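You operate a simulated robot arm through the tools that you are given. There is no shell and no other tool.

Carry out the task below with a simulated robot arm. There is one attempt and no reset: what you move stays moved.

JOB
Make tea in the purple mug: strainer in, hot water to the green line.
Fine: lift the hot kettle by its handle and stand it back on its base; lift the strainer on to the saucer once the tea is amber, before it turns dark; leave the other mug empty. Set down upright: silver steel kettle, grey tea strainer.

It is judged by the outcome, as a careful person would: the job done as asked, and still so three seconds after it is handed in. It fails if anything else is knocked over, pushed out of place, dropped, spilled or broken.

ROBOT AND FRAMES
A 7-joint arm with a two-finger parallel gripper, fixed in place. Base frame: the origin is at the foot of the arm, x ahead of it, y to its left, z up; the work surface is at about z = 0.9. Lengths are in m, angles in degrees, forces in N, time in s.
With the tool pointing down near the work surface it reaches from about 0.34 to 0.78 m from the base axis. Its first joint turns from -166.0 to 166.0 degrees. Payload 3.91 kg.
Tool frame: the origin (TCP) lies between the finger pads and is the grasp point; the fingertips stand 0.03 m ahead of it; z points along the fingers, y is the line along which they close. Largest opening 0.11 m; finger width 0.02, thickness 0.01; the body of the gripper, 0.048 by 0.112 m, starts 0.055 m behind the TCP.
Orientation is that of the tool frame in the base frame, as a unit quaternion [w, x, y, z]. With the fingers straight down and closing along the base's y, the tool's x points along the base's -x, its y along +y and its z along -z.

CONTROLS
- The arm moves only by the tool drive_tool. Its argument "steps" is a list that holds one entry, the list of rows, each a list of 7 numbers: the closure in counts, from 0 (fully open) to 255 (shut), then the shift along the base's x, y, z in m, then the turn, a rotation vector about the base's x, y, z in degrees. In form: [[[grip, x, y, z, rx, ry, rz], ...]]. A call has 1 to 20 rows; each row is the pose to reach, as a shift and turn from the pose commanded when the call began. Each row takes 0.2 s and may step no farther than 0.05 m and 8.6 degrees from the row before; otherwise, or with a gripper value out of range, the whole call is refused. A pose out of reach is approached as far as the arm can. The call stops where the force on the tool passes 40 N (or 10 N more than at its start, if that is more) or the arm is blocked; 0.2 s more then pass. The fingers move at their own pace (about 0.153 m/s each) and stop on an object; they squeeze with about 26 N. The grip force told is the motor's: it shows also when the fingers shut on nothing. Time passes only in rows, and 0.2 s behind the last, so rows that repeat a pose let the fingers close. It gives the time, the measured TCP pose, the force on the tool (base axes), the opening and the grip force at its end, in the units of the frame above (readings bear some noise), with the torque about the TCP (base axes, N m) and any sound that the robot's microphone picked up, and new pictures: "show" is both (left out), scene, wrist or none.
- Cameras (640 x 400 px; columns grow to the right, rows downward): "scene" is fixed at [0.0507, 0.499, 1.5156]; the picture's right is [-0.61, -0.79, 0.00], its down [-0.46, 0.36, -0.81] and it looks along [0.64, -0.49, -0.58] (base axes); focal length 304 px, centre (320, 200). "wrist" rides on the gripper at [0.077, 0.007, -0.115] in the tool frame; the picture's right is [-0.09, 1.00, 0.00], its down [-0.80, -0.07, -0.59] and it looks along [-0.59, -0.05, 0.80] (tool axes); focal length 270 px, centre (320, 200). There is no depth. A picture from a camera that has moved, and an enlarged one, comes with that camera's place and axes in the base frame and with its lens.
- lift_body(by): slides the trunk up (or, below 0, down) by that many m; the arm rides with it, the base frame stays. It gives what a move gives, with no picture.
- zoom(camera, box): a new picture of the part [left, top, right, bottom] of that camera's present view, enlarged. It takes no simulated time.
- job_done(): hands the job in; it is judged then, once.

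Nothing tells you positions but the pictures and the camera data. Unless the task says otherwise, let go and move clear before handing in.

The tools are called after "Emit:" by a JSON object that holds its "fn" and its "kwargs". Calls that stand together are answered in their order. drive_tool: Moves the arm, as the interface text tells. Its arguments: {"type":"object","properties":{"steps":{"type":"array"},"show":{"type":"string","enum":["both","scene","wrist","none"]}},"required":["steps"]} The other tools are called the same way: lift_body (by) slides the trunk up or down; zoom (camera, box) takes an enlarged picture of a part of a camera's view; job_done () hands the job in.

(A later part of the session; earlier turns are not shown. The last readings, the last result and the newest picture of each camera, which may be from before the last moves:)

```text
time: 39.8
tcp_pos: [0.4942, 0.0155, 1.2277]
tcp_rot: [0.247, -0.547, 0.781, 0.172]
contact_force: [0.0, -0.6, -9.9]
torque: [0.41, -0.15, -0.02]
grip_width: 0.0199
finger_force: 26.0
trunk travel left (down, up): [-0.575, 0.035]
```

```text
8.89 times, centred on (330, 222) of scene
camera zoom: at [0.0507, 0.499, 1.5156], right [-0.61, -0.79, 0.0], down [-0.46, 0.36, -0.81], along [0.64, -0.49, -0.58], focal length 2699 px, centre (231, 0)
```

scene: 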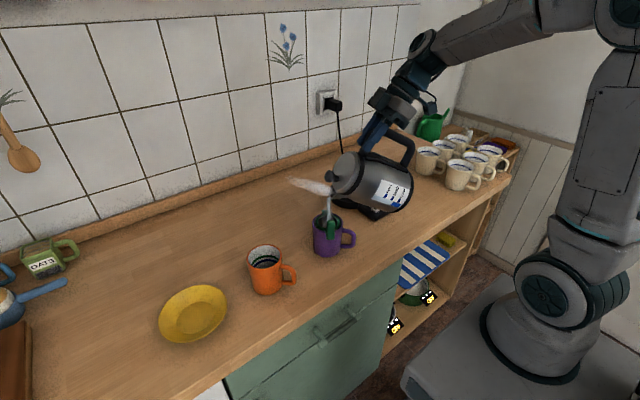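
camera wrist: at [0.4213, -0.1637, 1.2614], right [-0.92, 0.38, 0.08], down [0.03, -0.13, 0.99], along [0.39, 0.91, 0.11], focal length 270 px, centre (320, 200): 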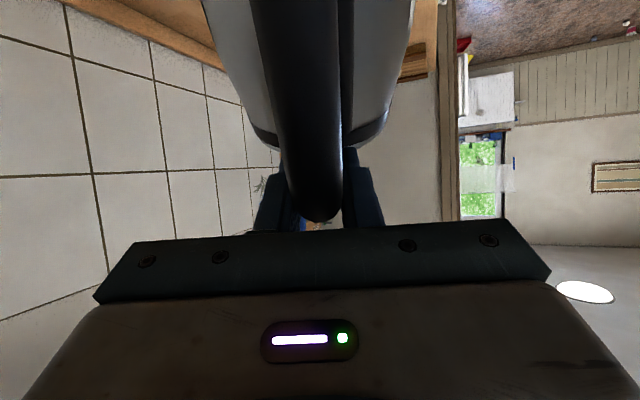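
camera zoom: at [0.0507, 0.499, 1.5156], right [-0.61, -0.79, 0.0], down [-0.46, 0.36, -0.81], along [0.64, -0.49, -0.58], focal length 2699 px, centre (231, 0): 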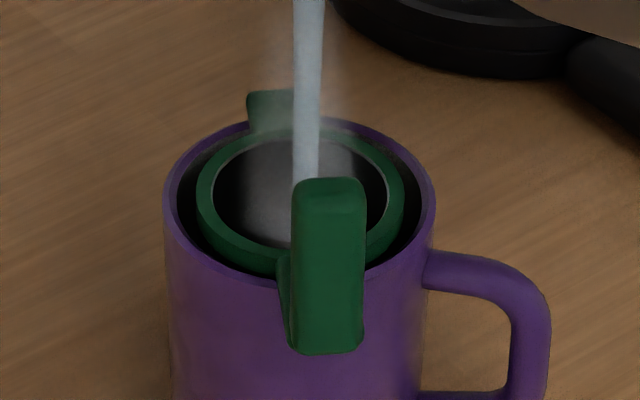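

The gauge reads about 0.2 divisions below MID (it started ~0.2 above). I'll continue in short bursts.

Emit:
{"fn": "drive_tool", "kwargs": {"steps": [[[255, 0, 0, 0, 0, 0, 0], [255, 0, 0, 0, 0, 0, 0]]], "show": "none"}}

Emit:
{"fn": "zoom", "kwargs": {"camera": "scene", "box": [365, 170, 415, 215]}}

Emit:
{"fn": "zoom", "kwargs": {"camera": "scene", "box": [305, 185, 355, 245]}}

```text
time: 40.4
tcp_pos: [0.494, 0.0152, 1.228]
tcp_rot: [0.246, -0.547, 0.781, 0.173]
contact_force: [-0.3, 0.0, -10.4]
torque: [0.39, -0.17, 0.0]
grip_width: 0.0201
finger_force: 25.7
trunk travel left (down, up): [-0.575, 0.035]
```

```text
8.89 times, centred on (390, 192) of scene
camera zoom: at [0.0507, 0.499, 1.5156], right [-0.61, -0.79, 0.0], down [-0.46, 0.36, -0.81], along [0.64, -0.49, -0.58], focal length 2699 px, centre (-302, 267)
```

zoom: 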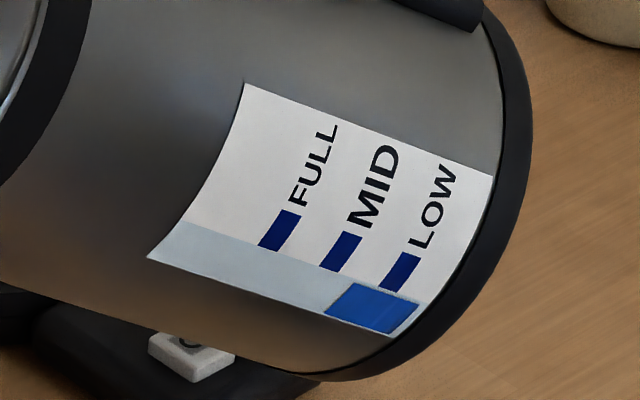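

```text
6.67 times, centred on (330, 215) of scene
camera zoom: at [0.0507, 0.499, 1.5156], right [-0.61, -0.79, 0.0], down [-0.46, 0.36, -0.81], along [0.64, -0.49, -0.58], focal length 2024 px, centre (253, 100)
```

zoom: 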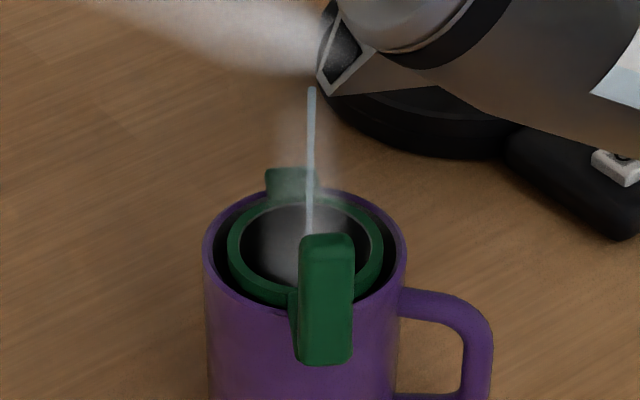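

Flow has tapered to a trickle at 55°. I'll tilt another 2.5°.

Emit:
{"fn": "drive_tool", "kwargs": {"steps": [[[255, 0.0022, 0.006, 0.0037, -2.35, 0.86, 0], [255, 0.0022, 0.006, 0.0037, -2.35, 0.86, 0], [255, 0.0022, 0.006, 0.0037, -2.35, 0.86, 0]]], "show": "none"}}

Emit:
{"fn": "zoom", "kwargs": {"camera": "scene", "box": [365, 170, 415, 215]}}

Emit:
{"fn": "zoom", "kwargs": {"camera": "scene", "box": [305, 185, 355, 245]}}

```text
time: 41.2
tcp_pos: [0.4981, 0.0232, 1.231]
tcp_rot: [0.229, -0.551, 0.786, 0.16]
contact_force: [0.3, -0.7, -10.0]
torque: [0.42, -0.17, 0.04]
grip_width: 0.0197
finger_force: 25.8
trunk travel left (down, up): [-0.575, 0.035]
```

```text
8.89 times, centred on (390, 192) of scene
camera zoom: at [0.0507, 0.499, 1.5156], right [-0.61, -0.79, 0.0], down [-0.46, 0.36, -0.81], along [0.64, -0.49, -0.58], focal length 2699 px, centre (-302, 267)
```

zoom: 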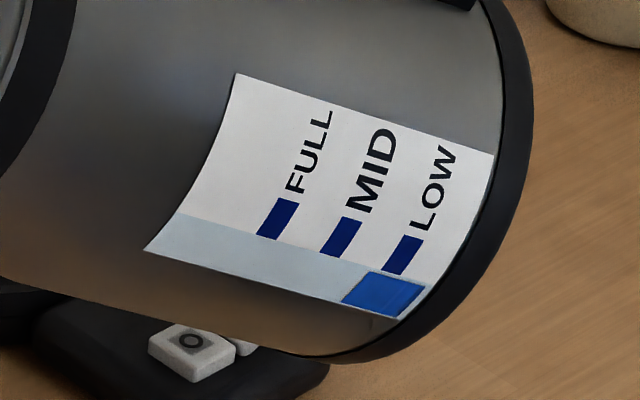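

```text
6.67 times, centred on (330, 215) of scene
camera zoom: at [0.0507, 0.499, 1.5156], right [-0.61, -0.79, 0.0], down [-0.46, 0.36, -0.81], along [0.64, -0.49, -0.58], focal length 2024 px, centre (253, 100)
```

zoom: 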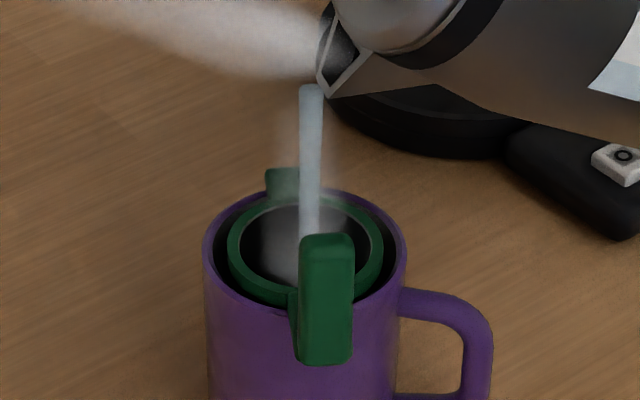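

Emit:
{"fn": "drive_tool", "kwargs": {"steps": [[[255, 0, 0, 0, 0, 0, 0]]], "show": "none"}}

Emit:
{"fn": "zoom", "kwargs": {"camera": "scene", "box": [365, 170, 415, 215]}}

Emit:
{"fn": "zoom", "kwargs": {"camera": "scene", "box": [310, 205, 350, 240]}}

```text
time: 41.6
tcp_pos: [0.4966, 0.0231, 1.2311]
tcp_rot: [0.23, -0.551, 0.786, 0.161]
contact_force: [-0.3, 0.0, -9.6]
torque: [0.43, -0.22, -0.01]
grip_width: 0.0199
finger_force: 25.8
trunk travel left (down, up): [-0.575, 0.035]
```

```text
8.89 times, centred on (390, 192) of scene
camera zoom: at [0.0507, 0.499, 1.5156], right [-0.61, -0.79, 0.0], down [-0.46, 0.36, -0.81], along [0.64, -0.49, -0.58], focal length 2699 px, centre (-302, 267)
```

zoom: 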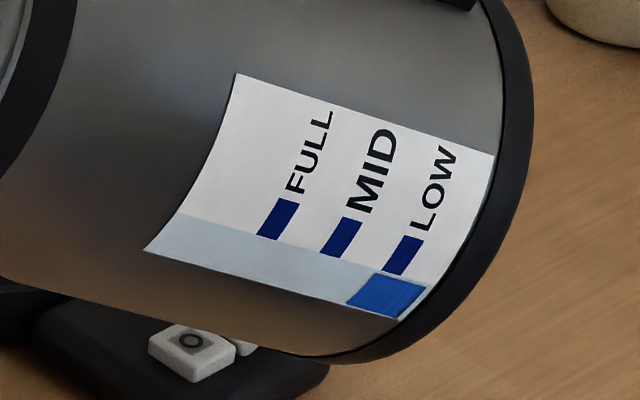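

```text
11.43 times, centred on (330, 222) of scene
camera zoom: at [0.0507, 0.499, 1.5156], right [-0.61, -0.79, 0.0], down [-0.46, 0.36, -0.81], along [0.64, -0.49, -0.58], focal length 3470 px, centre (206, -57)
```

zoom: 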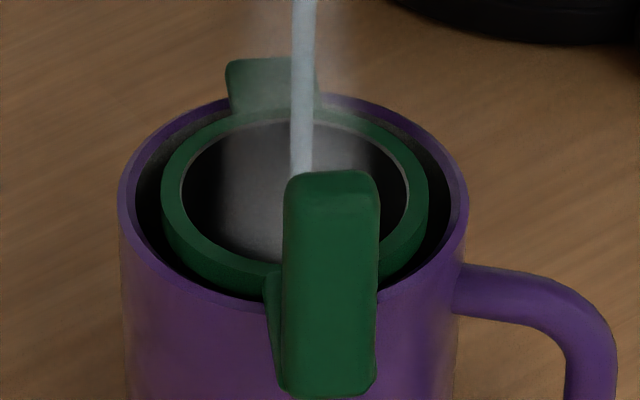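

I've paused between rows (no time passes). I'll measure the line geometry on the identical orange mug to fix the target volume.

Emit:
{"fn": "zoom", "kwargs": {"camera": "scene", "box": [240, 240, 300, 300]}}

Emit:
{"fn": "zoom", "kwargs": {"camera": "scene", "box": [305, 205, 360, 262]}}

```text
6.67 times, centred on (270, 270) of scene
camera zoom: at [0.0507, 0.499, 1.5156], right [-0.61, -0.79, 0.0], down [-0.46, 0.36, -0.81], along [0.64, -0.49, -0.58], focal length 2024 px, centre (653, -267)
```

zoom: 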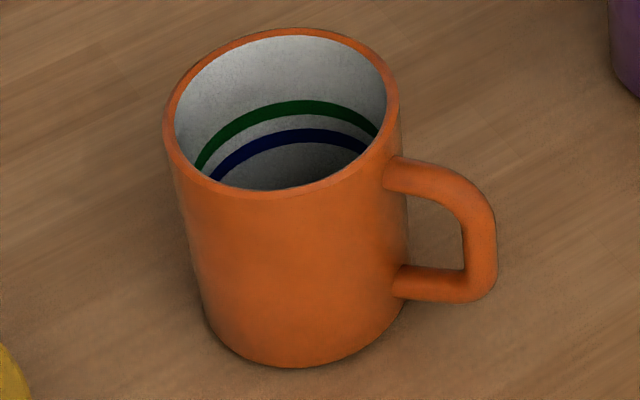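

```text
7.02 times, centred on (332, 234) of scene
camera zoom: at [0.0507, 0.499, 1.5156], right [-0.61, -0.79, 0.0], down [-0.46, 0.36, -0.81], along [0.64, -0.49, -0.58], focal length 2130 px, centre (232, -35)
```

zoom: 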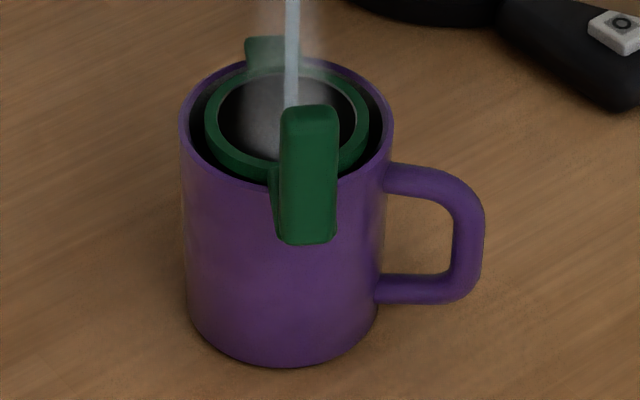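

By the identical mug, the green line is ~37 mm below the rim, so the target is about 220 mL; roughly 195 mL has gone in. I'll hold one more short beat, then check.

Emit:
{"fn": "drive_tool", "kwargs": {"steps": [[[255, 0, 0, 0, 0, 0, 0]]], "show": "none"}}

Emit:
{"fn": "zoom", "kwargs": {"camera": "scene", "box": [365, 170, 415, 215]}}

Emit:
{"fn": "zoom", "kwargs": {"camera": "scene", "box": [310, 195, 350, 240]}}

```text
time: 42.0
tcp_pos: [0.497, 0.0229, 1.2307]
tcp_rot: [0.23, -0.551, 0.786, 0.16]
contact_force: [0.2, -0.8, -9.3]
torque: [0.43, -0.15, -0.02]
grip_width: 0.0198
finger_force: 25.9
trunk travel left (down, up): [-0.575, 0.035]
```

```text
8.89 times, centred on (390, 192) of scene
camera zoom: at [0.0507, 0.499, 1.5156], right [-0.61, -0.79, 0.0], down [-0.46, 0.36, -0.81], along [0.64, -0.49, -0.58], focal length 2699 px, centre (-302, 267)
```

zoom: 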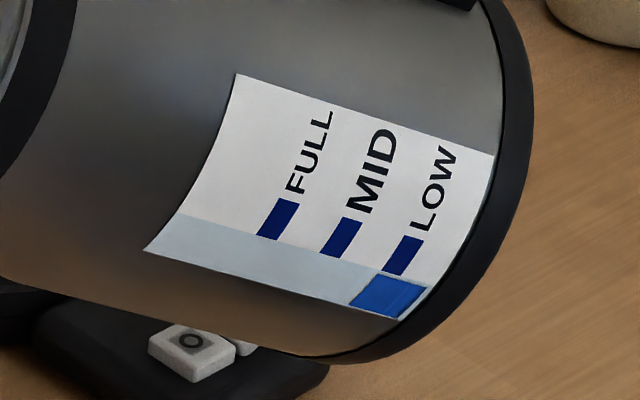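

```text
8.89 times, centred on (330, 218) of scene
camera zoom: at [0.0507, 0.499, 1.5156], right [-0.61, -0.79, 0.0], down [-0.46, 0.36, -0.81], along [0.64, -0.49, -0.58], focal length 2699 px, centre (231, 44)
```

zoom: 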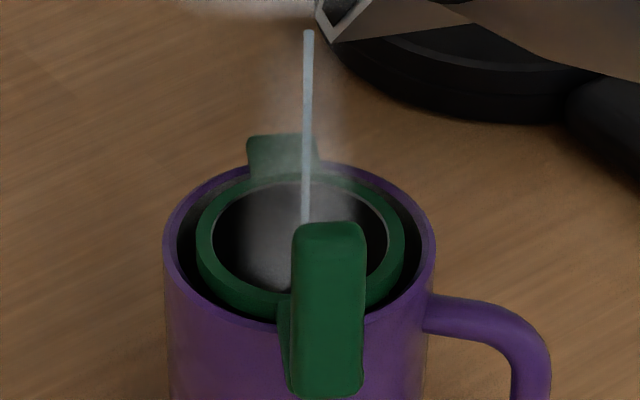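

Nearly there, and the stream is thinning. One more short hold.

Emit:
{"fn": "drive_tool", "kwargs": {"steps": [[[255, 0, 0, 0, 0, 0, 0], [255, 0, 0, 0, 0, 0, 0]]], "show": "none"}}

Emit:
{"fn": "zoom", "kwargs": {"camera": "scene", "box": [365, 170, 415, 215]}}

Emit:
{"fn": "zoom", "kwargs": {"camera": "scene", "box": [310, 195, 350, 240]}}

```text
time: 42.6
tcp_pos: [0.4963, 0.0233, 1.231]
tcp_rot: [0.228, -0.551, 0.787, 0.16]
contact_force: [-0.6, 0.3, -9.3]
torque: [0.41, -0.16, -0.01]
grip_width: 0.0198
finger_force: 26.2
trunk travel left (down, up): [-0.575, 0.035]
```

```text
8.89 times, centred on (390, 192) of scene
camera zoom: at [0.0507, 0.499, 1.5156], right [-0.61, -0.79, 0.0], down [-0.46, 0.36, -0.81], along [0.64, -0.49, -0.58], focal length 2699 px, centre (-302, 267)
```

zoom: 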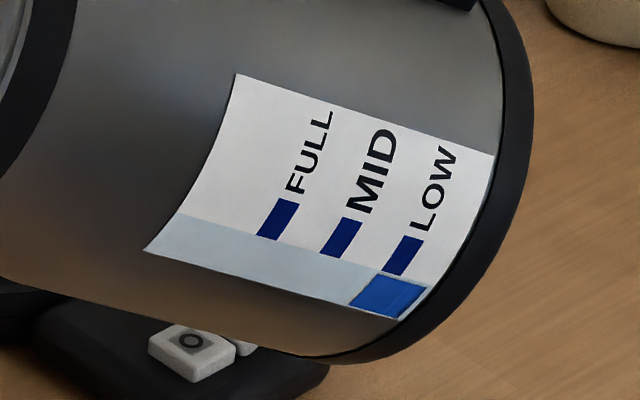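

```text
8.89 times, centred on (330, 218) of scene
camera zoom: at [0.0507, 0.499, 1.5156], right [-0.61, -0.79, 0.0], down [-0.46, 0.36, -0.81], along [0.64, -0.49, -0.58], focal length 2699 px, centre (231, 44)
```

zoom: 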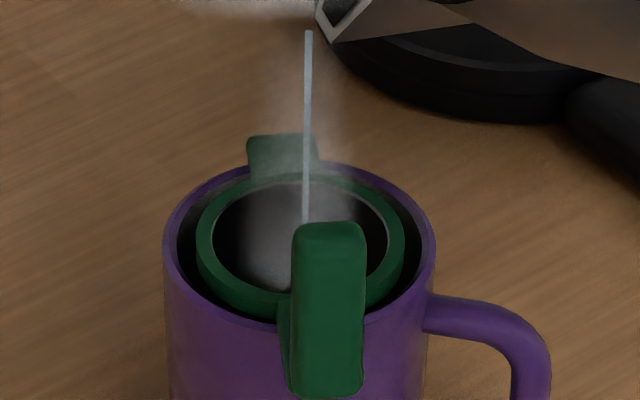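

About 215–220 mL is in by both gauge and weight. I'll tilt back now, keeping the spout over the mug for drips.

Emit:
{"fn": "drive_tool", "kwargs": {"steps": [[[255, -0.0034, -0.0093, -0.006, 3.76, -1.37, 0], [255, -0.0066, -0.018, -0.0125, 7.52, -2.74, 0], [255, -0.011, -0.0305, -0.02, 12.69, -4.62, 0], [255, -0.0138, -0.0381, -0.025, 16.44, -5.99, 0], [255, -0.0138, -0.0381, -0.005, 16.44, -5.99, 0], [255, -0.0138, -0.0381, 0.02, 16.44, -5.99, 0], [255, -0.0138, -0.0381, 0.04, 16.44, -5.99, 0], [255, -0.0138, -0.0381, 0.04, 16.44, -5.99, 0]]], "show": "scene"}}

Emit:
{"fn": "zoom", "kwargs": {"camera": "scene", "box": [310, 205, 350, 240]}}

Emit:
{"fn": "zoom", "kwargs": {"camera": "scene", "box": [260, 60, 440, 270]}}

```text
time: 44.4
tcp_pos: [0.4814, -0.0158, 1.2712]
tcp_rot: [0.346, -0.52, 0.743, 0.243]
contact_force: [-1.2, 0.8, -9.5]
torque: [0.09, -0.03, 0.01]
grip_width: 0.0198
finger_force: 25.6
trunk travel left (down, up): [-0.575, 0.035]
```

scene: 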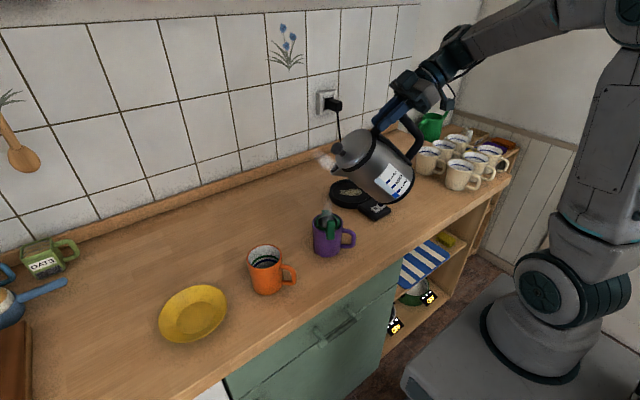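

```text
11.43 times, centred on (330, 222) of scene
camera zoom: at [0.0507, 0.499, 1.5156], right [-0.61, -0.79, 0.0], down [-0.46, 0.36, -0.81], along [0.64, -0.49, -0.58], focal length 3470 px, centre (206, -57)
```

zoom: 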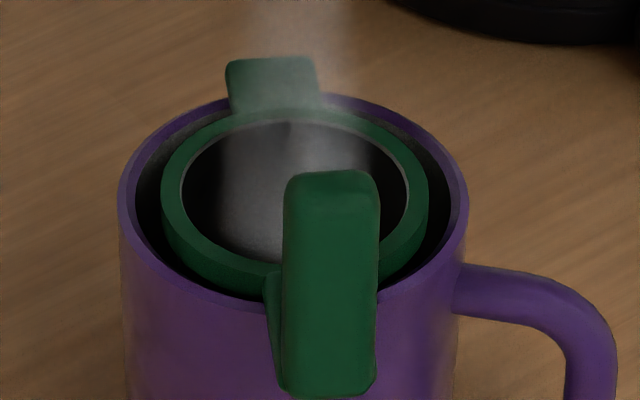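

```text
1.90 times, centred on (350, 165) of scene
camera zoom: at [0.0507, 0.499, 1.5156], right [-0.61, -0.79, 0.0], down [-0.46, 0.36, -0.81], along [0.64, -0.49, -0.58], focal length 578 px, centre (263, 267)
```

zoom: 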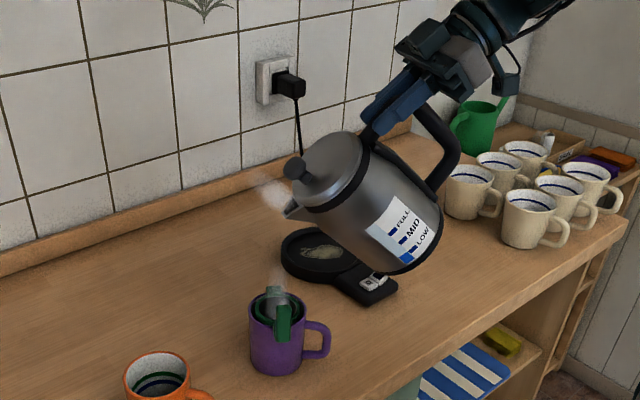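

The pour stopped cleanly. Now I'll level the kettle and take it back to its base.

Emit:
{"fn": "drive_tool", "kwargs": {"steps": [[[255, -0.001, -0.004, 0, 7.52, -2.74, 0], [255, -0.002, -0.008, 0, 15.04, -5.47, 0], [255, -0.004, -0.013, 0, 22.55, -8.21, 0], [255, -0.006, -0.018, 0, 30.07, -10.94, 0], [255, -0.0062, -0.0185, -0.0017, 37.59, -13.68, 0]]], "show": "none"}}

Emit:
{"fn": "drive_tool", "kwargs": {"steps": [[[255, 0.008, -0.01, 0, 0, 0, -5], [255, 0.022, -0.025, 0, 0, 0, -11], [255, 0.038, -0.042, 0, 0, 0, -18], [255, 0.054, -0.059, 0, 0, 0, -25], [255, 0.07, -0.076, 0, 0, 0, -32], [255, 0.086, -0.093, 0, 0, 0, -39], [255, 0.102, -0.109, 0, 0, 0, -45], [255, 0.11, -0.117, 0, 0, 0, -48.5], [255, 0.1126, -0.1195, 0, 0, 0, -50], [255, 0.1126, -0.1195, 0, 0, 0, -50]]]}}

Emit:
{"fn": "zoom", "kwargs": {"camera": "scene", "box": [310, 40, 430, 230]}}

```text
time: 45.6
tcp_pos: [0.4764, -0.0359, 1.27]
tcp_rot: [0.58, -0.405, 0.579, 0.405]
contact_force: [0.1, 0.8, -8.8]
torque: [-0.57, 0.22, 0.01]
grip_width: 0.0201
finger_force: 26.2
trunk travel left (down, up): [-0.575, 0.035]
```

```text
time: 47.8
tcp_pos: [0.5905, -0.1536, 1.2692]
tcp_rot: [0.696, -0.123, 0.697, 0.123]
contact_force: [0.7, 0.0, -9.2]
torque: [-0.18, 0.59, 0.01]
grip_width: 0.0197
finger_force: 25.9
trunk travel left (down, up): [-0.575, 0.035]
camera wrist: at [0.4798, -0.1865, 1.1935], right [-0.34, 0.94, 0.09], down [-0.53, -0.27, 0.8], along [0.77, 0.22, 0.59], focal length 270 px, centre (320, 200)
```

scene: 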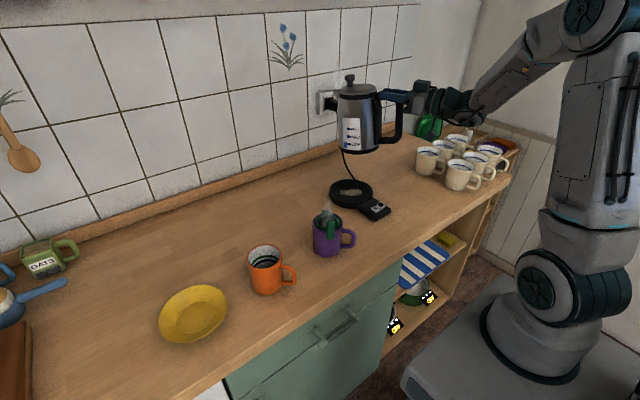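
wrist: 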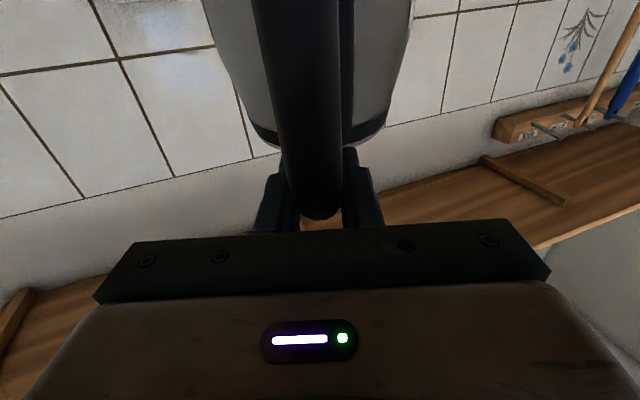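

```text
2.11 times, centred on (370, 135) of scene
camera zoom: at [0.0507, 0.499, 1.5156], right [-0.61, -0.79, 0.0], down [-0.46, 0.36, -0.81], along [0.64, -0.49, -0.58], focal length 639 px, centre (215, 337)
```

zoom: 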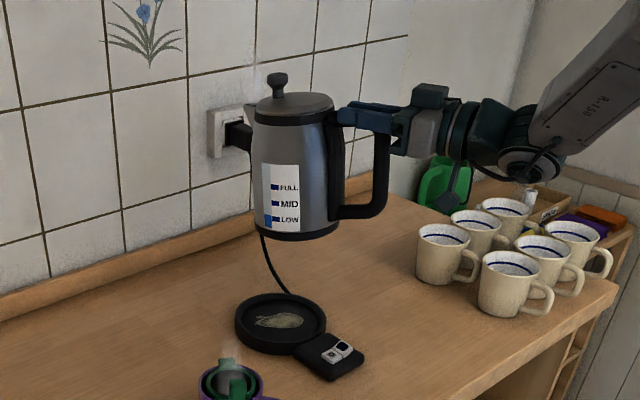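

The kettle is above its base in exactly the lift-off pose. Lowering.

Emit:
{"fn": "drive_tool", "kwargs": {"steps": [[[255, 0, 0, -0.03, 0, 0, 0], [255, 0, 0, -0.07, 0, 0, 0], [255, 0, 0, -0.11, 0, 0, 0], [255, 0, 0, -0.14, 0, 0, 0], [255, 0, 0, -0.16, 0, 0, 0], [255, 0, 0, -0.17, 0, 0, 0], [255, 0, 0, -0.17, 0, 0, 0]]], "show": "scene"}}

Emit:
{"fn": "zoom", "kwargs": {"camera": "scene", "box": [310, 110, 420, 230]}}

Emit:
{"fn": "zoom", "kwargs": {"camera": "scene", "box": [310, 205, 350, 240]}}

```text
time: 49.4
tcp_pos: [0.5879, -0.1557, 1.0999]
tcp_rot: [0.696, -0.124, 0.696, 0.124]
contact_force: [0.0, 0.3, -8.3]
torque: [-0.15, 0.35, -0.04]
grip_width: 0.0197
finger_force: 26.0
trunk travel left (down, up): [-0.575, 0.035]
```

scene: 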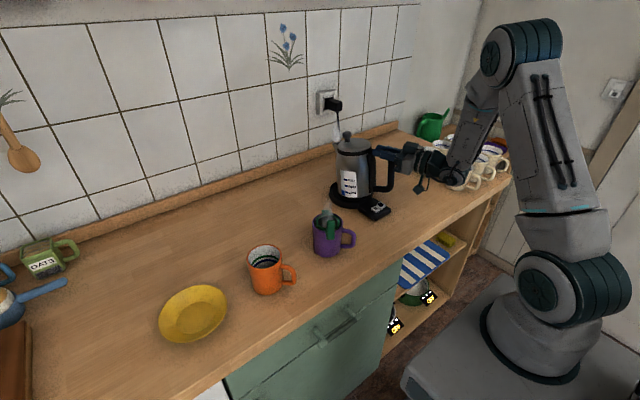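

```text
3.33 times, centred on (365, 170) of scene
camera zoom: at [0.0507, 0.499, 1.5156], right [-0.61, -0.79, 0.0], down [-0.46, 0.36, -0.81], along [0.64, -0.49, -0.58], focal length 1012 px, centre (170, 300)
```

zoom: 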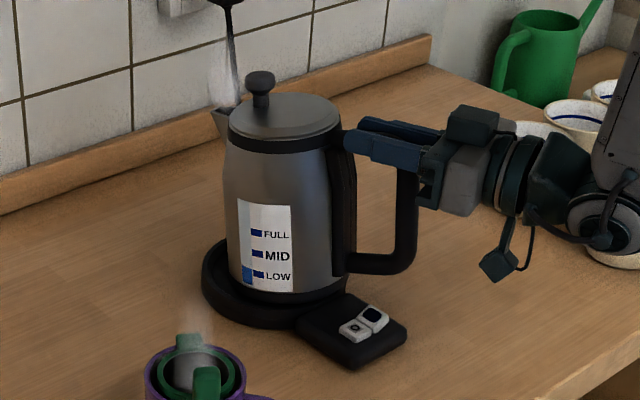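

```text
11.43 times, centred on (330, 222) of scene
camera zoom: at [0.0507, 0.499, 1.5156], right [-0.61, -0.79, 0.0], down [-0.46, 0.36, -0.81], along [0.64, -0.49, -0.58], focal length 3470 px, centre (206, -57)
```

zoom: 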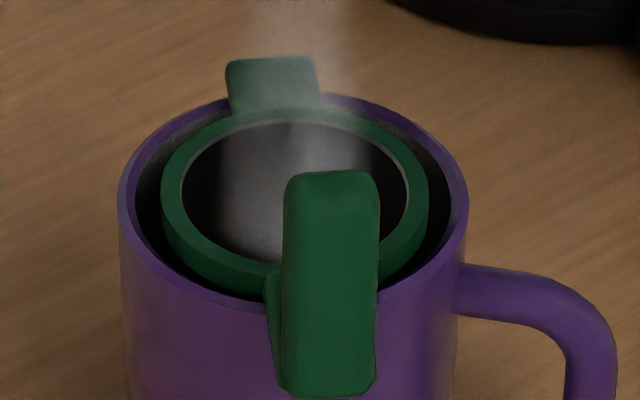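

The label's lean shows the kettle has drooped about 3.5° in the grip, so its bottom is slightly off. I'll back up a little, pitch up 3.5° to make the kettle truly upright, and re-check.

Emit:
{"fn": "drive_tool", "kwargs": {"steps": [[[255, 0, 0, 0.01, 0, 0, 0], [255, 0, 0, 0.015, 0.6, -1.65, 0], [255, 0, 0, 0.015, 1.2, -3.29, 0], [255, 0, 0, 0.015, 1.2, -3.29, 0]]], "show": "scene"}}

Emit:
{"fn": "zoom", "kwargs": {"camera": "scene", "box": [320, 120, 400, 220]}}

```text
time: 50.4
tcp_pos: [0.5889, -0.1543, 1.1133]
tcp_rot: [0.718, -0.119, 0.674, 0.127]
contact_force: [-0.3, 0.1, -9.3]
torque: [-0.22, 0.63, 0.03]
grip_width: 0.0198
finger_force: 26.1
trunk travel left (down, up): [-0.575, 0.035]
```

scene: 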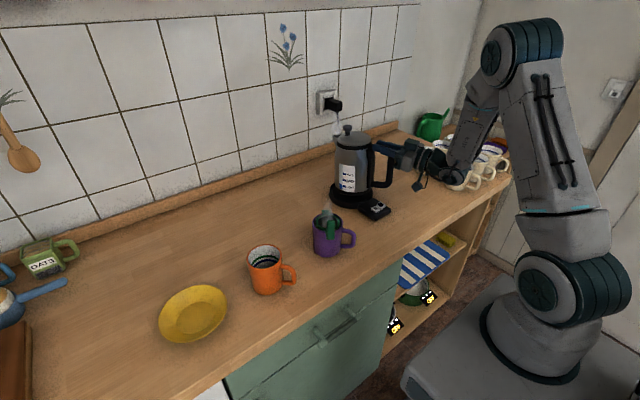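

```text
4.00 times, centred on (360, 170) of scene
camera zoom: at [0.0507, 0.499, 1.5156], right [-0.61, -0.79, 0.0], down [-0.46, 0.36, -0.81], along [0.64, -0.49, -0.58], focal length 1214 px, centre (160, 320)
```

zoom: 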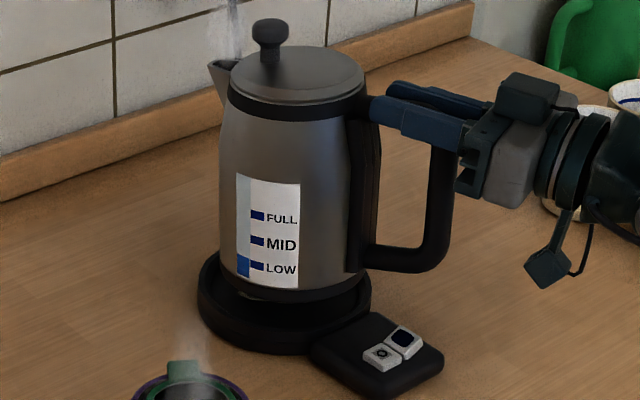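

Emit:
{"fn": "zoom", "kwargs": {"camera": "wrist", "box": [200, 60, 440, 240]}}

Emit:
{"fn": "zoom", "kwargs": {"camera": "scene", "box": [320, 110, 420, 220]}}

```text
2.22 times, centred on (320, 150) of wrist
camera zoom: at [0.4839, -0.1844, 1.0315], right [-0.35, 0.93, 0.09], down [-0.58, -0.29, 0.76], along [0.74, 0.21, 0.64], focal length 601 px, centre (320, 311)
```

zoom: 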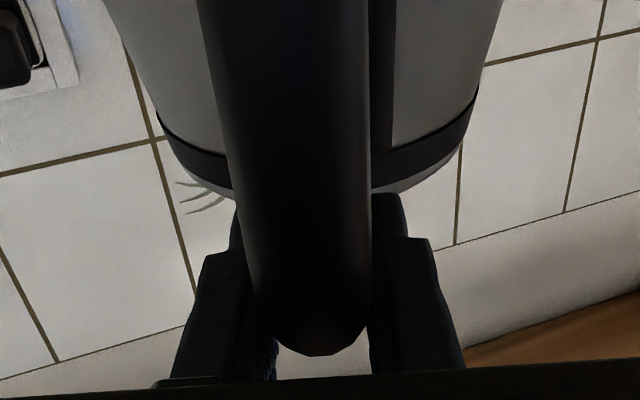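

```text
3.64 times, centred on (370, 165) of scene
camera zoom: at [0.0507, 0.499, 1.5156], right [-0.61, -0.79, 0.0], down [-0.46, 0.36, -0.81], along [0.64, -0.49, -0.58], focal length 1104 px, centre (138, 327)
```

zoom: 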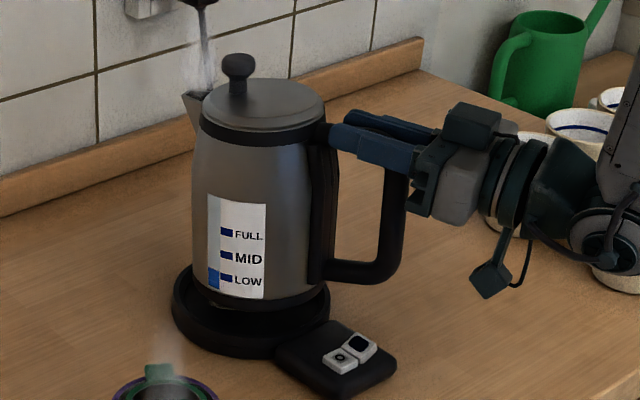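

The kettle still needs about 3.7° more upward pitch (its rotation is foreshortened in this view). I'll apply that and compare again.

Emit:
{"fn": "drive_tool", "kwargs": {"steps": [[[255, 0, 0, 0, 0.63, -1.74, 0], [255, 0, 0, 0, 1.27, -3.48, 0], [255, 0, 0, 0, 1.27, -3.48, 0]]], "show": "scene"}}

Emit:
{"fn": "zoom", "kwargs": {"camera": "scene", "box": [320, 110, 420, 220]}}

Emit:
{"fn": "zoom", "kwargs": {"camera": "scene", "box": [310, 205, 350, 240]}}

```text
time: 51.2
tcp_pos: [0.5891, -0.1543, 1.1133]
tcp_rot: [0.739, -0.113, 0.651, 0.129]
contact_force: [0.7, 0.4, -9.3]
torque: [-0.26, 0.69, 0.0]
grip_width: 0.0198
finger_force: 26.1
trunk travel left (down, up): [-0.575, 0.035]
```

scene: 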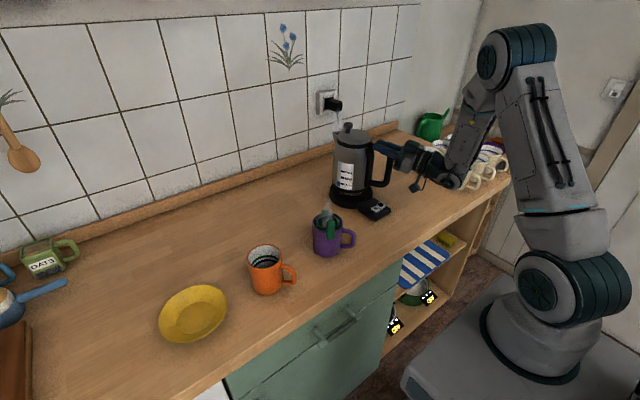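

```text
3.64 times, centred on (370, 165) of scene
camera zoom: at [0.0507, 0.499, 1.5156], right [-0.61, -0.79, 0.0], down [-0.46, 0.36, -0.81], along [0.64, -0.49, -0.58], focal length 1104 px, centre (138, 327)
```

zoom: 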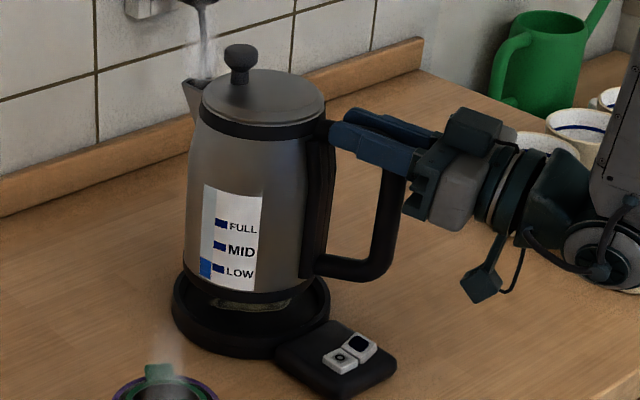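

```text
11.43 times, centred on (330, 222) of scene
camera zoom: at [0.0507, 0.499, 1.5156], right [-0.61, -0.79, 0.0], down [-0.46, 0.36, -0.81], along [0.64, -0.49, -0.58], focal length 3470 px, centre (206, -57)
```

zoom: 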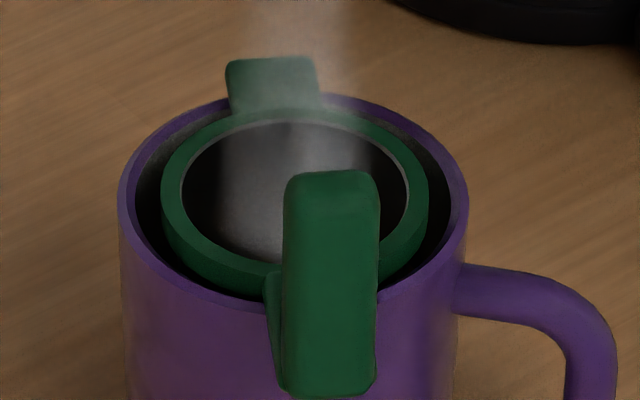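

The label lean now matches the docked picture, so the kettle is upright; it's about 4 mm too far forward. I'll shift back 4 mm and lower most of the way.

Emit:
{"fn": "drive_tool", "kwargs": {"steps": [[[255, -0.0038, -0.0014, 0, 0, 0, 0], [255, -0.0038, -0.0014, -0.01, 0, 0, 0], [255, -0.0038, -0.0014, -0.02, 0, 0, 0], [255, -0.0038, -0.0014, -0.025, 0, 0, 0], [255, -0.0038, -0.0014, -0.025, 0, 0, 0]]], "show": "scene"}}

Emit:
{"fn": "zoom", "kwargs": {"camera": "scene", "box": [320, 110, 420, 220]}}

```text
time: 52.4
tcp_pos: [0.5853, -0.1543, 1.0896]
tcp_rot: [0.739, -0.114, 0.651, 0.13]
contact_force: [0.6, -0.5, -9.8]
torque: [-0.26, 0.67, -0.05]
grip_width: 0.0197
finger_force: 26.1
trunk travel left (down, up): [-0.575, 0.035]
```

scene: 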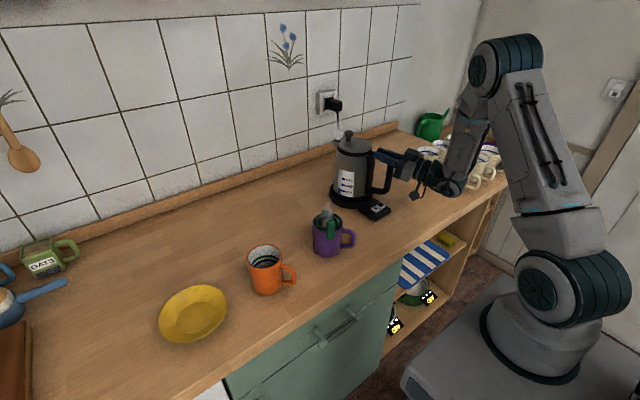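

```text
3.64 times, centred on (370, 165) of scene
camera zoom: at [0.0507, 0.499, 1.5156], right [-0.61, -0.79, 0.0], down [-0.46, 0.36, -0.81], along [0.64, -0.49, -0.58], focal length 1104 px, centre (138, 327)
```

zoom: 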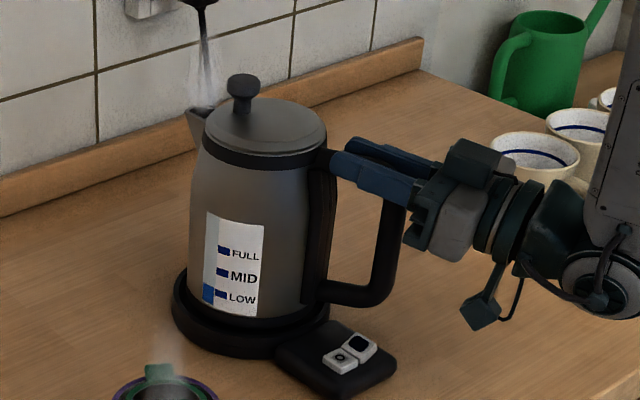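

Position matches the docked image, about 8 mm above. Lowering gently to contact.

Emit:
{"fn": "drive_tool", "kwargs": {"steps": [[[255, 0, 0, -0.003, 0, 0, 0], [255, 0, 0, -0.006, 0, 0, 0], [255, 0, 0, -0.006, 0, 0, 0]]], "show": "none"}}

Emit:
{"fn": "drive_tool", "kwargs": {"steps": [[[255, 0, 0, -0.002, 0, 0, 0], [255, 0, 0, -0.003, 0, 0, 0], [255, 0, 0, -0.003, 0, 0, 0]]], "show": "scene"}}

Emit:
{"fn": "zoom", "kwargs": {"camera": "scene", "box": [320, 110, 420, 220]}}

```text
time: 53.2
tcp_pos: [0.5866, -0.1557, 1.0827]
tcp_rot: [0.739, -0.115, 0.651, 0.131]
contact_force: [-0.5, 0.2, -10.0]
torque: [-0.27, 0.58, -0.01]
grip_width: 0.0199
finger_force: 26.3
trunk travel left (down, up): [-0.575, 0.035]
```

```text
time: 54.0
tcp_pos: [0.5839, -0.1544, 1.0829]
tcp_rot: [0.741, -0.115, 0.649, 0.13]
contact_force: [0.3, 1.9, 5.3]
torque: [-0.04, -0.32, 0.14]
grip_width: 0.02
finger_force: 26.2
trunk travel left (down, up): [-0.575, 0.035]
```

scene: 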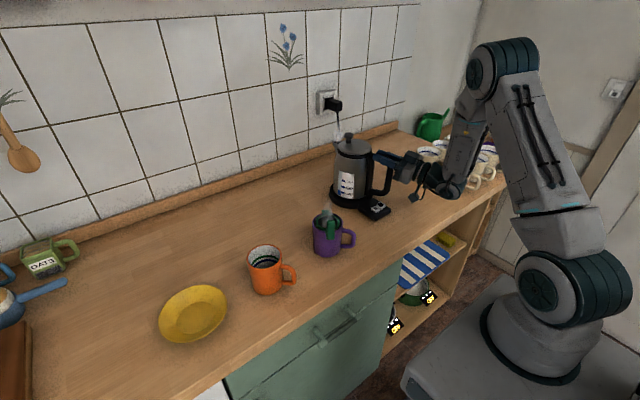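

```text
3.64 times, centred on (370, 165) of scene
camera zoom: at [0.0507, 0.499, 1.5156], right [-0.61, -0.79, 0.0], down [-0.46, 0.36, -0.81], along [0.64, -0.49, -0.58], focal length 1104 px, centre (138, 327)
```

zoom: 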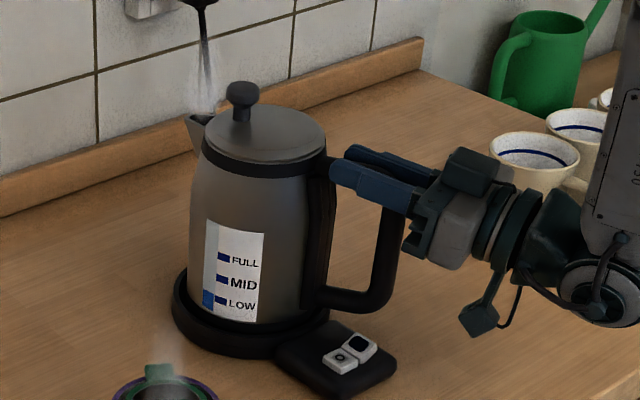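

It's seated: same image position as originally, and the force has reversed. Releasing and rising clear.

Emit:
{"fn": "drive_tool", "kwargs": {"steps": [[[230, 0, 0, 0.001, 0, 0, 0], [150, 0, 0, 0.001, 0, 0, 0], [60, 0, 0, 0.001, 0, 0, 0], [0, 0, 0, 0.001, 0, 0, 0], [0, 0, 0, 0.02, 0, 0, 0], [0, 0, 0, 0.06, 0, 0, 0], [0, -0.01, -0.004, 0.1, 0, 0, 0], [0, -0.03, -0.01, 0.14, 0, 0, 0]]], "show": "scene"}}

Emit:
{"fn": "zoom", "kwargs": {"camera": "scene", "box": [320, 110, 420, 220]}}

Emit:
{"fn": "zoom", "kwargs": {"camera": "scene", "box": [310, 205, 350, 240]}}

```text
time: 55.8
tcp_pos: [0.5524, -0.1647, 1.2229]
tcp_rot: [0.739, -0.114, 0.651, 0.13]
contact_force: [-0.4, -1.1, -0.6]
torque: [-0.01, 0.02, 0.0]
grip_width: 0.1097
finger_force: 0.0
trunk travel left (down, up): [-0.575, 0.035]
```

scene: 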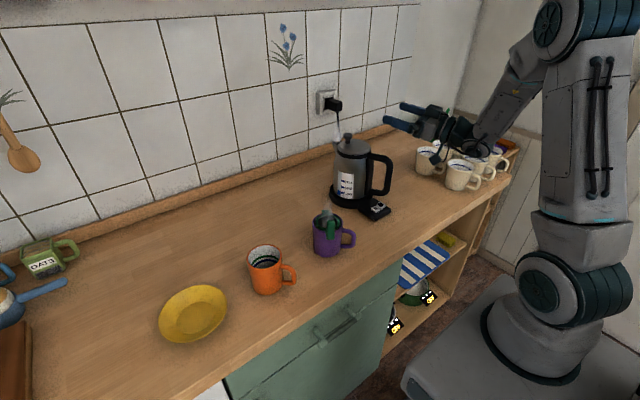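

```text
3.64 times, centred on (370, 165) of scene
camera zoom: at [0.0507, 0.499, 1.5156], right [-0.61, -0.79, 0.0], down [-0.46, 0.36, -0.81], along [0.64, -0.49, -0.58], focal length 1104 px, centre (138, 327)
```

zoom: 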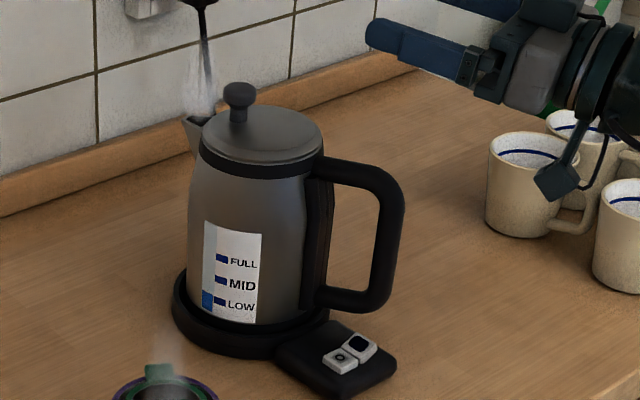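

```text
11.43 times, centred on (330, 222) of scene
camera zoom: at [0.0507, 0.499, 1.5156], right [-0.61, -0.79, 0.0], down [-0.46, 0.36, -0.81], along [0.64, -0.49, -0.58], focal length 3470 px, centre (206, -57)
```

zoom: 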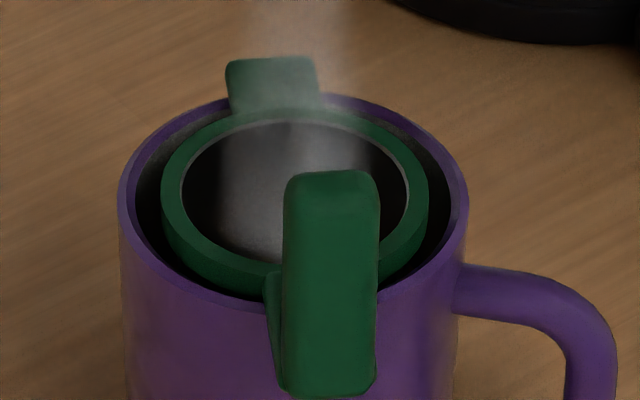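

The kettle is back on its base, upright. Next I'll turn the gripper down and get a steep view into the mug to check the level and tea colour.

Emit:
{"fn": "drive_tool", "kwargs": {"steps": [[[0, -0.001, 0.018, 0.01, -2.77, 7.61, 0], [0, -0.002, 0.04, 0.02, -5.54, 15.22, 0], [0, -0.003, 0.064, 0.03, -8.31, 22.83, 0], [0, -0.004, 0.09, 0.034, -11.08, 30.44, 0], [0, -0.005, 0.115, 0.034, -13.85, 38.05, 0], [0, -0.006, 0.14, 0.034, -16.62, 45.66, 0], [0, -0.007, 0.165, 0.034, -19.39, 53.27, 0], [0, -0.008, 0.19, 0.034, -22.16, 60.88, 0], [0, -0.009, 0.215, 0.034, -24.93, 68.49, 0], [0, -0.01, 0.24, 0.034, -27.7, 76.1, 0], [0, -0.012, 0.26, 0.034, -30.47, 83.71, 0], [0, -0.0128, 0.276, 0.034, -33.24, 91.32, 0], [0, -0.0128, 0.276, 0.034, -33.24, 91.32, 0]]]}}

Emit:
{"fn": "zoom", "kwargs": {"camera": "wrist", "box": [260, 0, 380, 90]}}

Emit:
{"fn": "zoom", "kwargs": {"camera": "scene", "box": [310, 205, 350, 240]}}

```text
time: 58.6
tcp_pos: [0.54, 0.1105, 1.2544]
tcp_rot: [-0.001, -0.174, 0.985, 0.001]
contact_force: [0.3, 0.0, 0.3]
torque: [0.03, -0.03, -0.04]
grip_width: 0.1101
finger_force: 0.1
trunk travel left (down, up): [-0.575, 0.035]
camera wrist: at [0.4655, 0.0922, 1.3701], right [-0.26, 0.97, 0.0], down [0.78, 0.21, 0.59], along [0.57, 0.15, -0.8], focal length 270 px, centre (320, 200)
```

scene: 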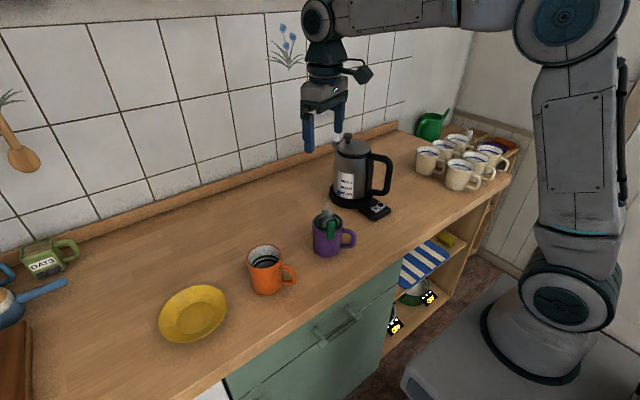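
wrist: 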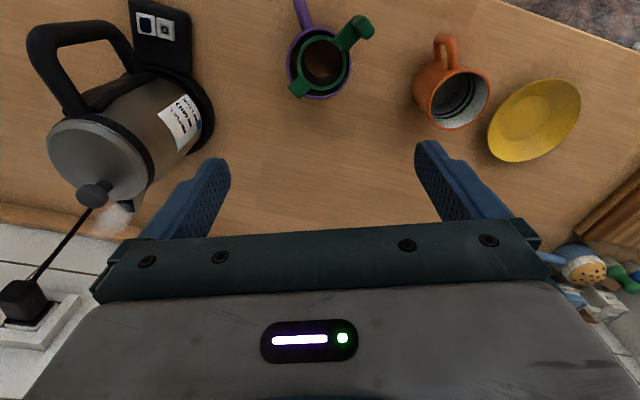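

```text
4.44 times, centred on (320, 45) of wrist
camera zoom: at [0.4655, 0.0922, 1.3701], right [-0.26, 0.97, 0.0], down [0.78, 0.21, 0.59], along [0.57, 0.15, -0.8], focal length 1201 px, centre (320, 889)
```

zoom: 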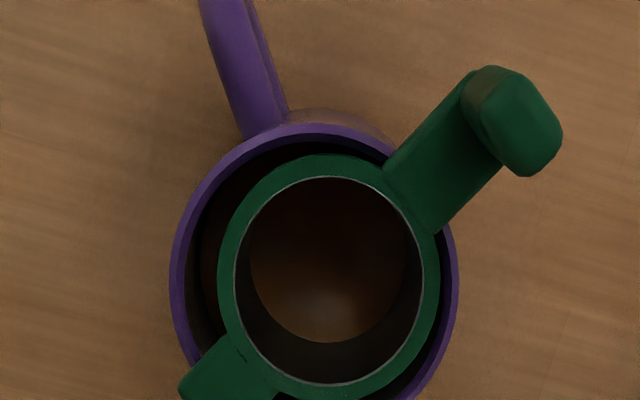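

```text
11.43 times, centred on (330, 222) of scene
camera zoom: at [0.0507, 0.499, 1.5156], right [-0.61, -0.79, 0.0], down [-0.46, 0.36, -0.81], along [0.64, -0.49, -0.58], focal length 3470 px, centre (206, -57)
```

zoom: 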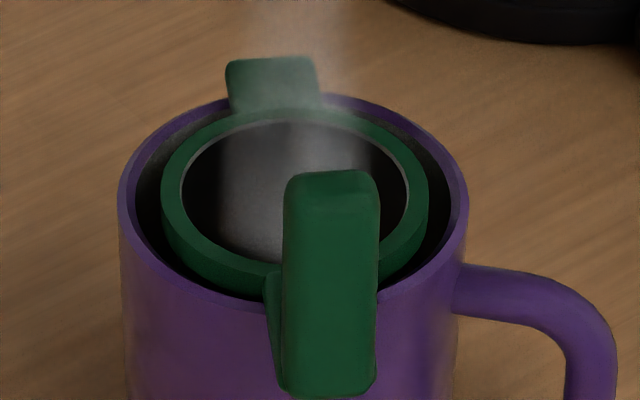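

Emit:
{"fn": "zoom", "kwargs": {"camera": "wrist", "box": [285, 20, 325, 50]}}

Emit:
{"fn": "zoom", "kwargs": {"camera": "wrist", "box": [285, 65, 365, 105]}}

Emit:
{"fn": "zoom", "kwargs": {"camera": "wrist", "box": [280, 20, 360, 105]}}

```text
13.33 times, centred on (305, 35) of wrist
camera zoom: at [0.4655, 0.0922, 1.3701], right [-0.26, 0.97, 0.0], down [0.78, 0.21, 0.59], along [0.57, 0.15, -0.8], focal length 3604 px, centre (520, 2400)
```

zoom: 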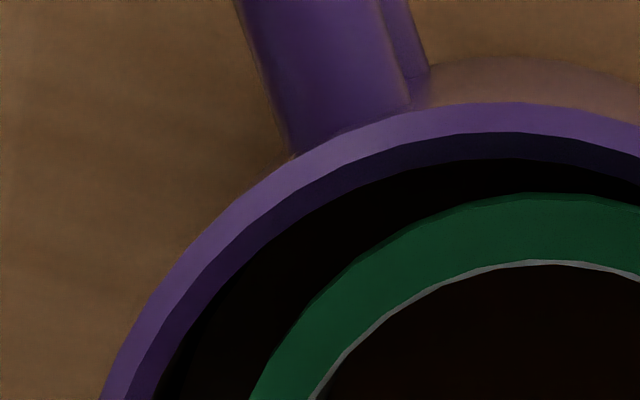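

```text
8.00 times, centred on (325, 85) of wrist
camera zoom: at [0.4655, 0.0922, 1.3701], right [-0.26, 0.97, 0.0], down [0.78, 0.21, 0.59], along [0.57, 0.15, -0.8], focal length 2162 px, centre (280, 1120)
```

zoom: 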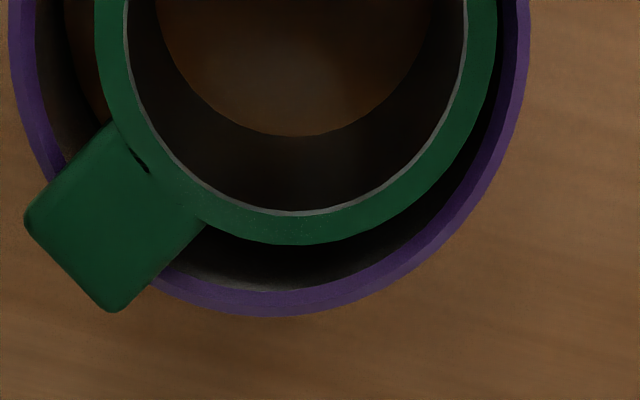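

```text
4.71 times, centred on (320, 62) of wrist
camera zoom: at [0.4655, 0.0922, 1.3701], right [-0.26, 0.97, 0.0], down [0.78, 0.21, 0.59], along [0.57, 0.15, -0.8], focal length 1272 px, centre (320, 847)
```

zoom: 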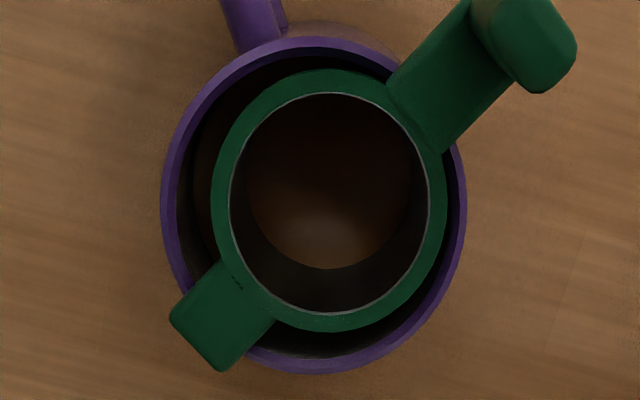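

The level works out to z ≈ 0.957, right at the green line, and the tea is browning. I'll get into position above the paddle and watch the colour.

Emit:
{"fn": "drive_tool", "kwargs": {"steps": [[[0, -0.01, 0.004, -0.02, 0, 0, -7.2], [0, -0.02, 0.008, -0.04, 0, 0, -14.4], [0, -0.03, 0.012, -0.06, 0, 0, -21.6], [0, -0.04, 0.016, -0.08, 0, 0, -28.8], [0, -0.05, 0.02, -0.1, 0, 0, -36], [0, -0.06, 0.0235, -0.12, 0, 0, -43.2], [0, -0.0634, 0.0248, -0.125, 0, 0, -50], [0, -0.0634, 0.0248, -0.125, 0, 0, -50]]]}}

Emit:
{"fn": "zoom", "kwargs": {"camera": "wrist", "box": [240, 90, 400, 240]}}

Emit:
{"fn": "zoom", "kwargs": {"camera": "scene", "box": [310, 180, 350, 240]}}

```text
time: 60.4
tcp_pos: [0.4786, 0.1343, 1.1305]
tcp_rot: [0.0, 0.26, 0.966, 0.0]
contact_force: [-1.4, 1.2, 0.4]
torque: [0.02, 0.03, -0.01]
grip_width: 0.1101
finger_force: 0.2
trunk travel left (down, up): [-0.575, 0.035]
camera wrist: at [0.4149, 0.1804, 1.2458], right [0.58, 0.82, 0.0], down [0.66, -0.46, 0.59], along [0.49, -0.34, -0.8], focal length 270 px, centre (320, 200)
```

scene: 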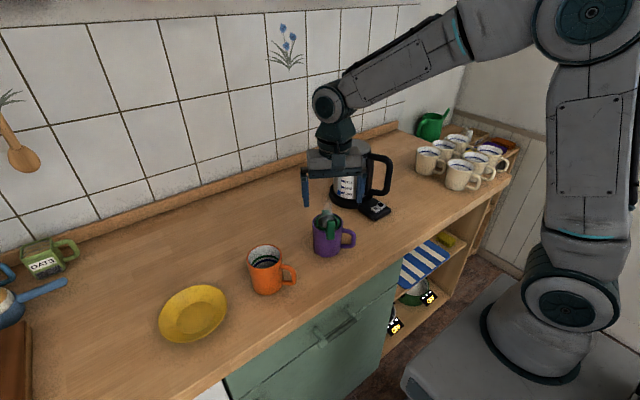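
wrist: 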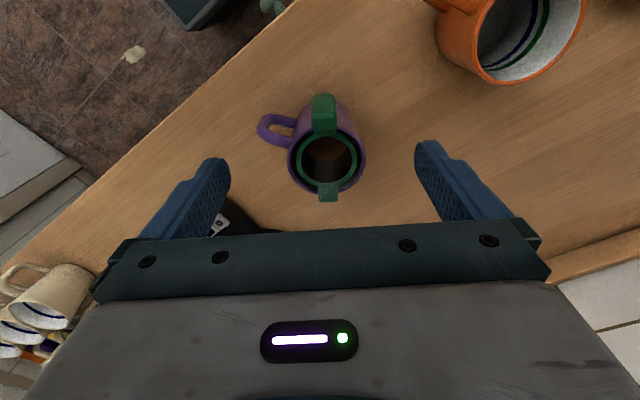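

```text
2.67 times, centred on (320, 165) of wrist
camera zoom: at [0.4149, 0.1804, 1.2458], right [0.58, 0.82, 0.0], down [0.66, -0.46, 0.59], along [0.49, -0.34, -0.8], focal length 721 px, centre (320, 293)
```

zoom: 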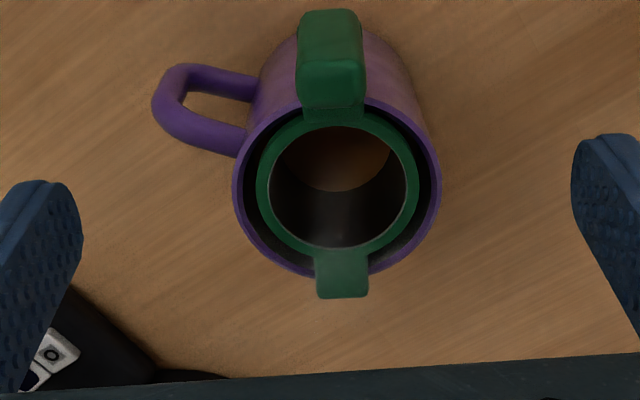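

```text
6.67 times, centred on (330, 210) of scene
camera zoom: at [0.0507, 0.499, 1.5156], right [-0.61, -0.79, 0.0], down [-0.46, 0.36, -0.81], along [0.64, -0.49, -0.58], focal length 2024 px, centre (253, 133)
```

zoom: 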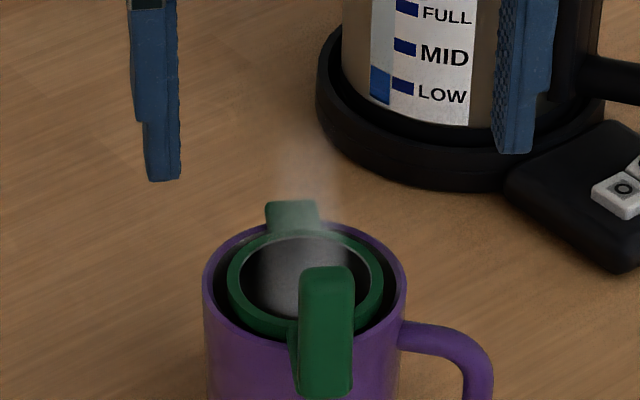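

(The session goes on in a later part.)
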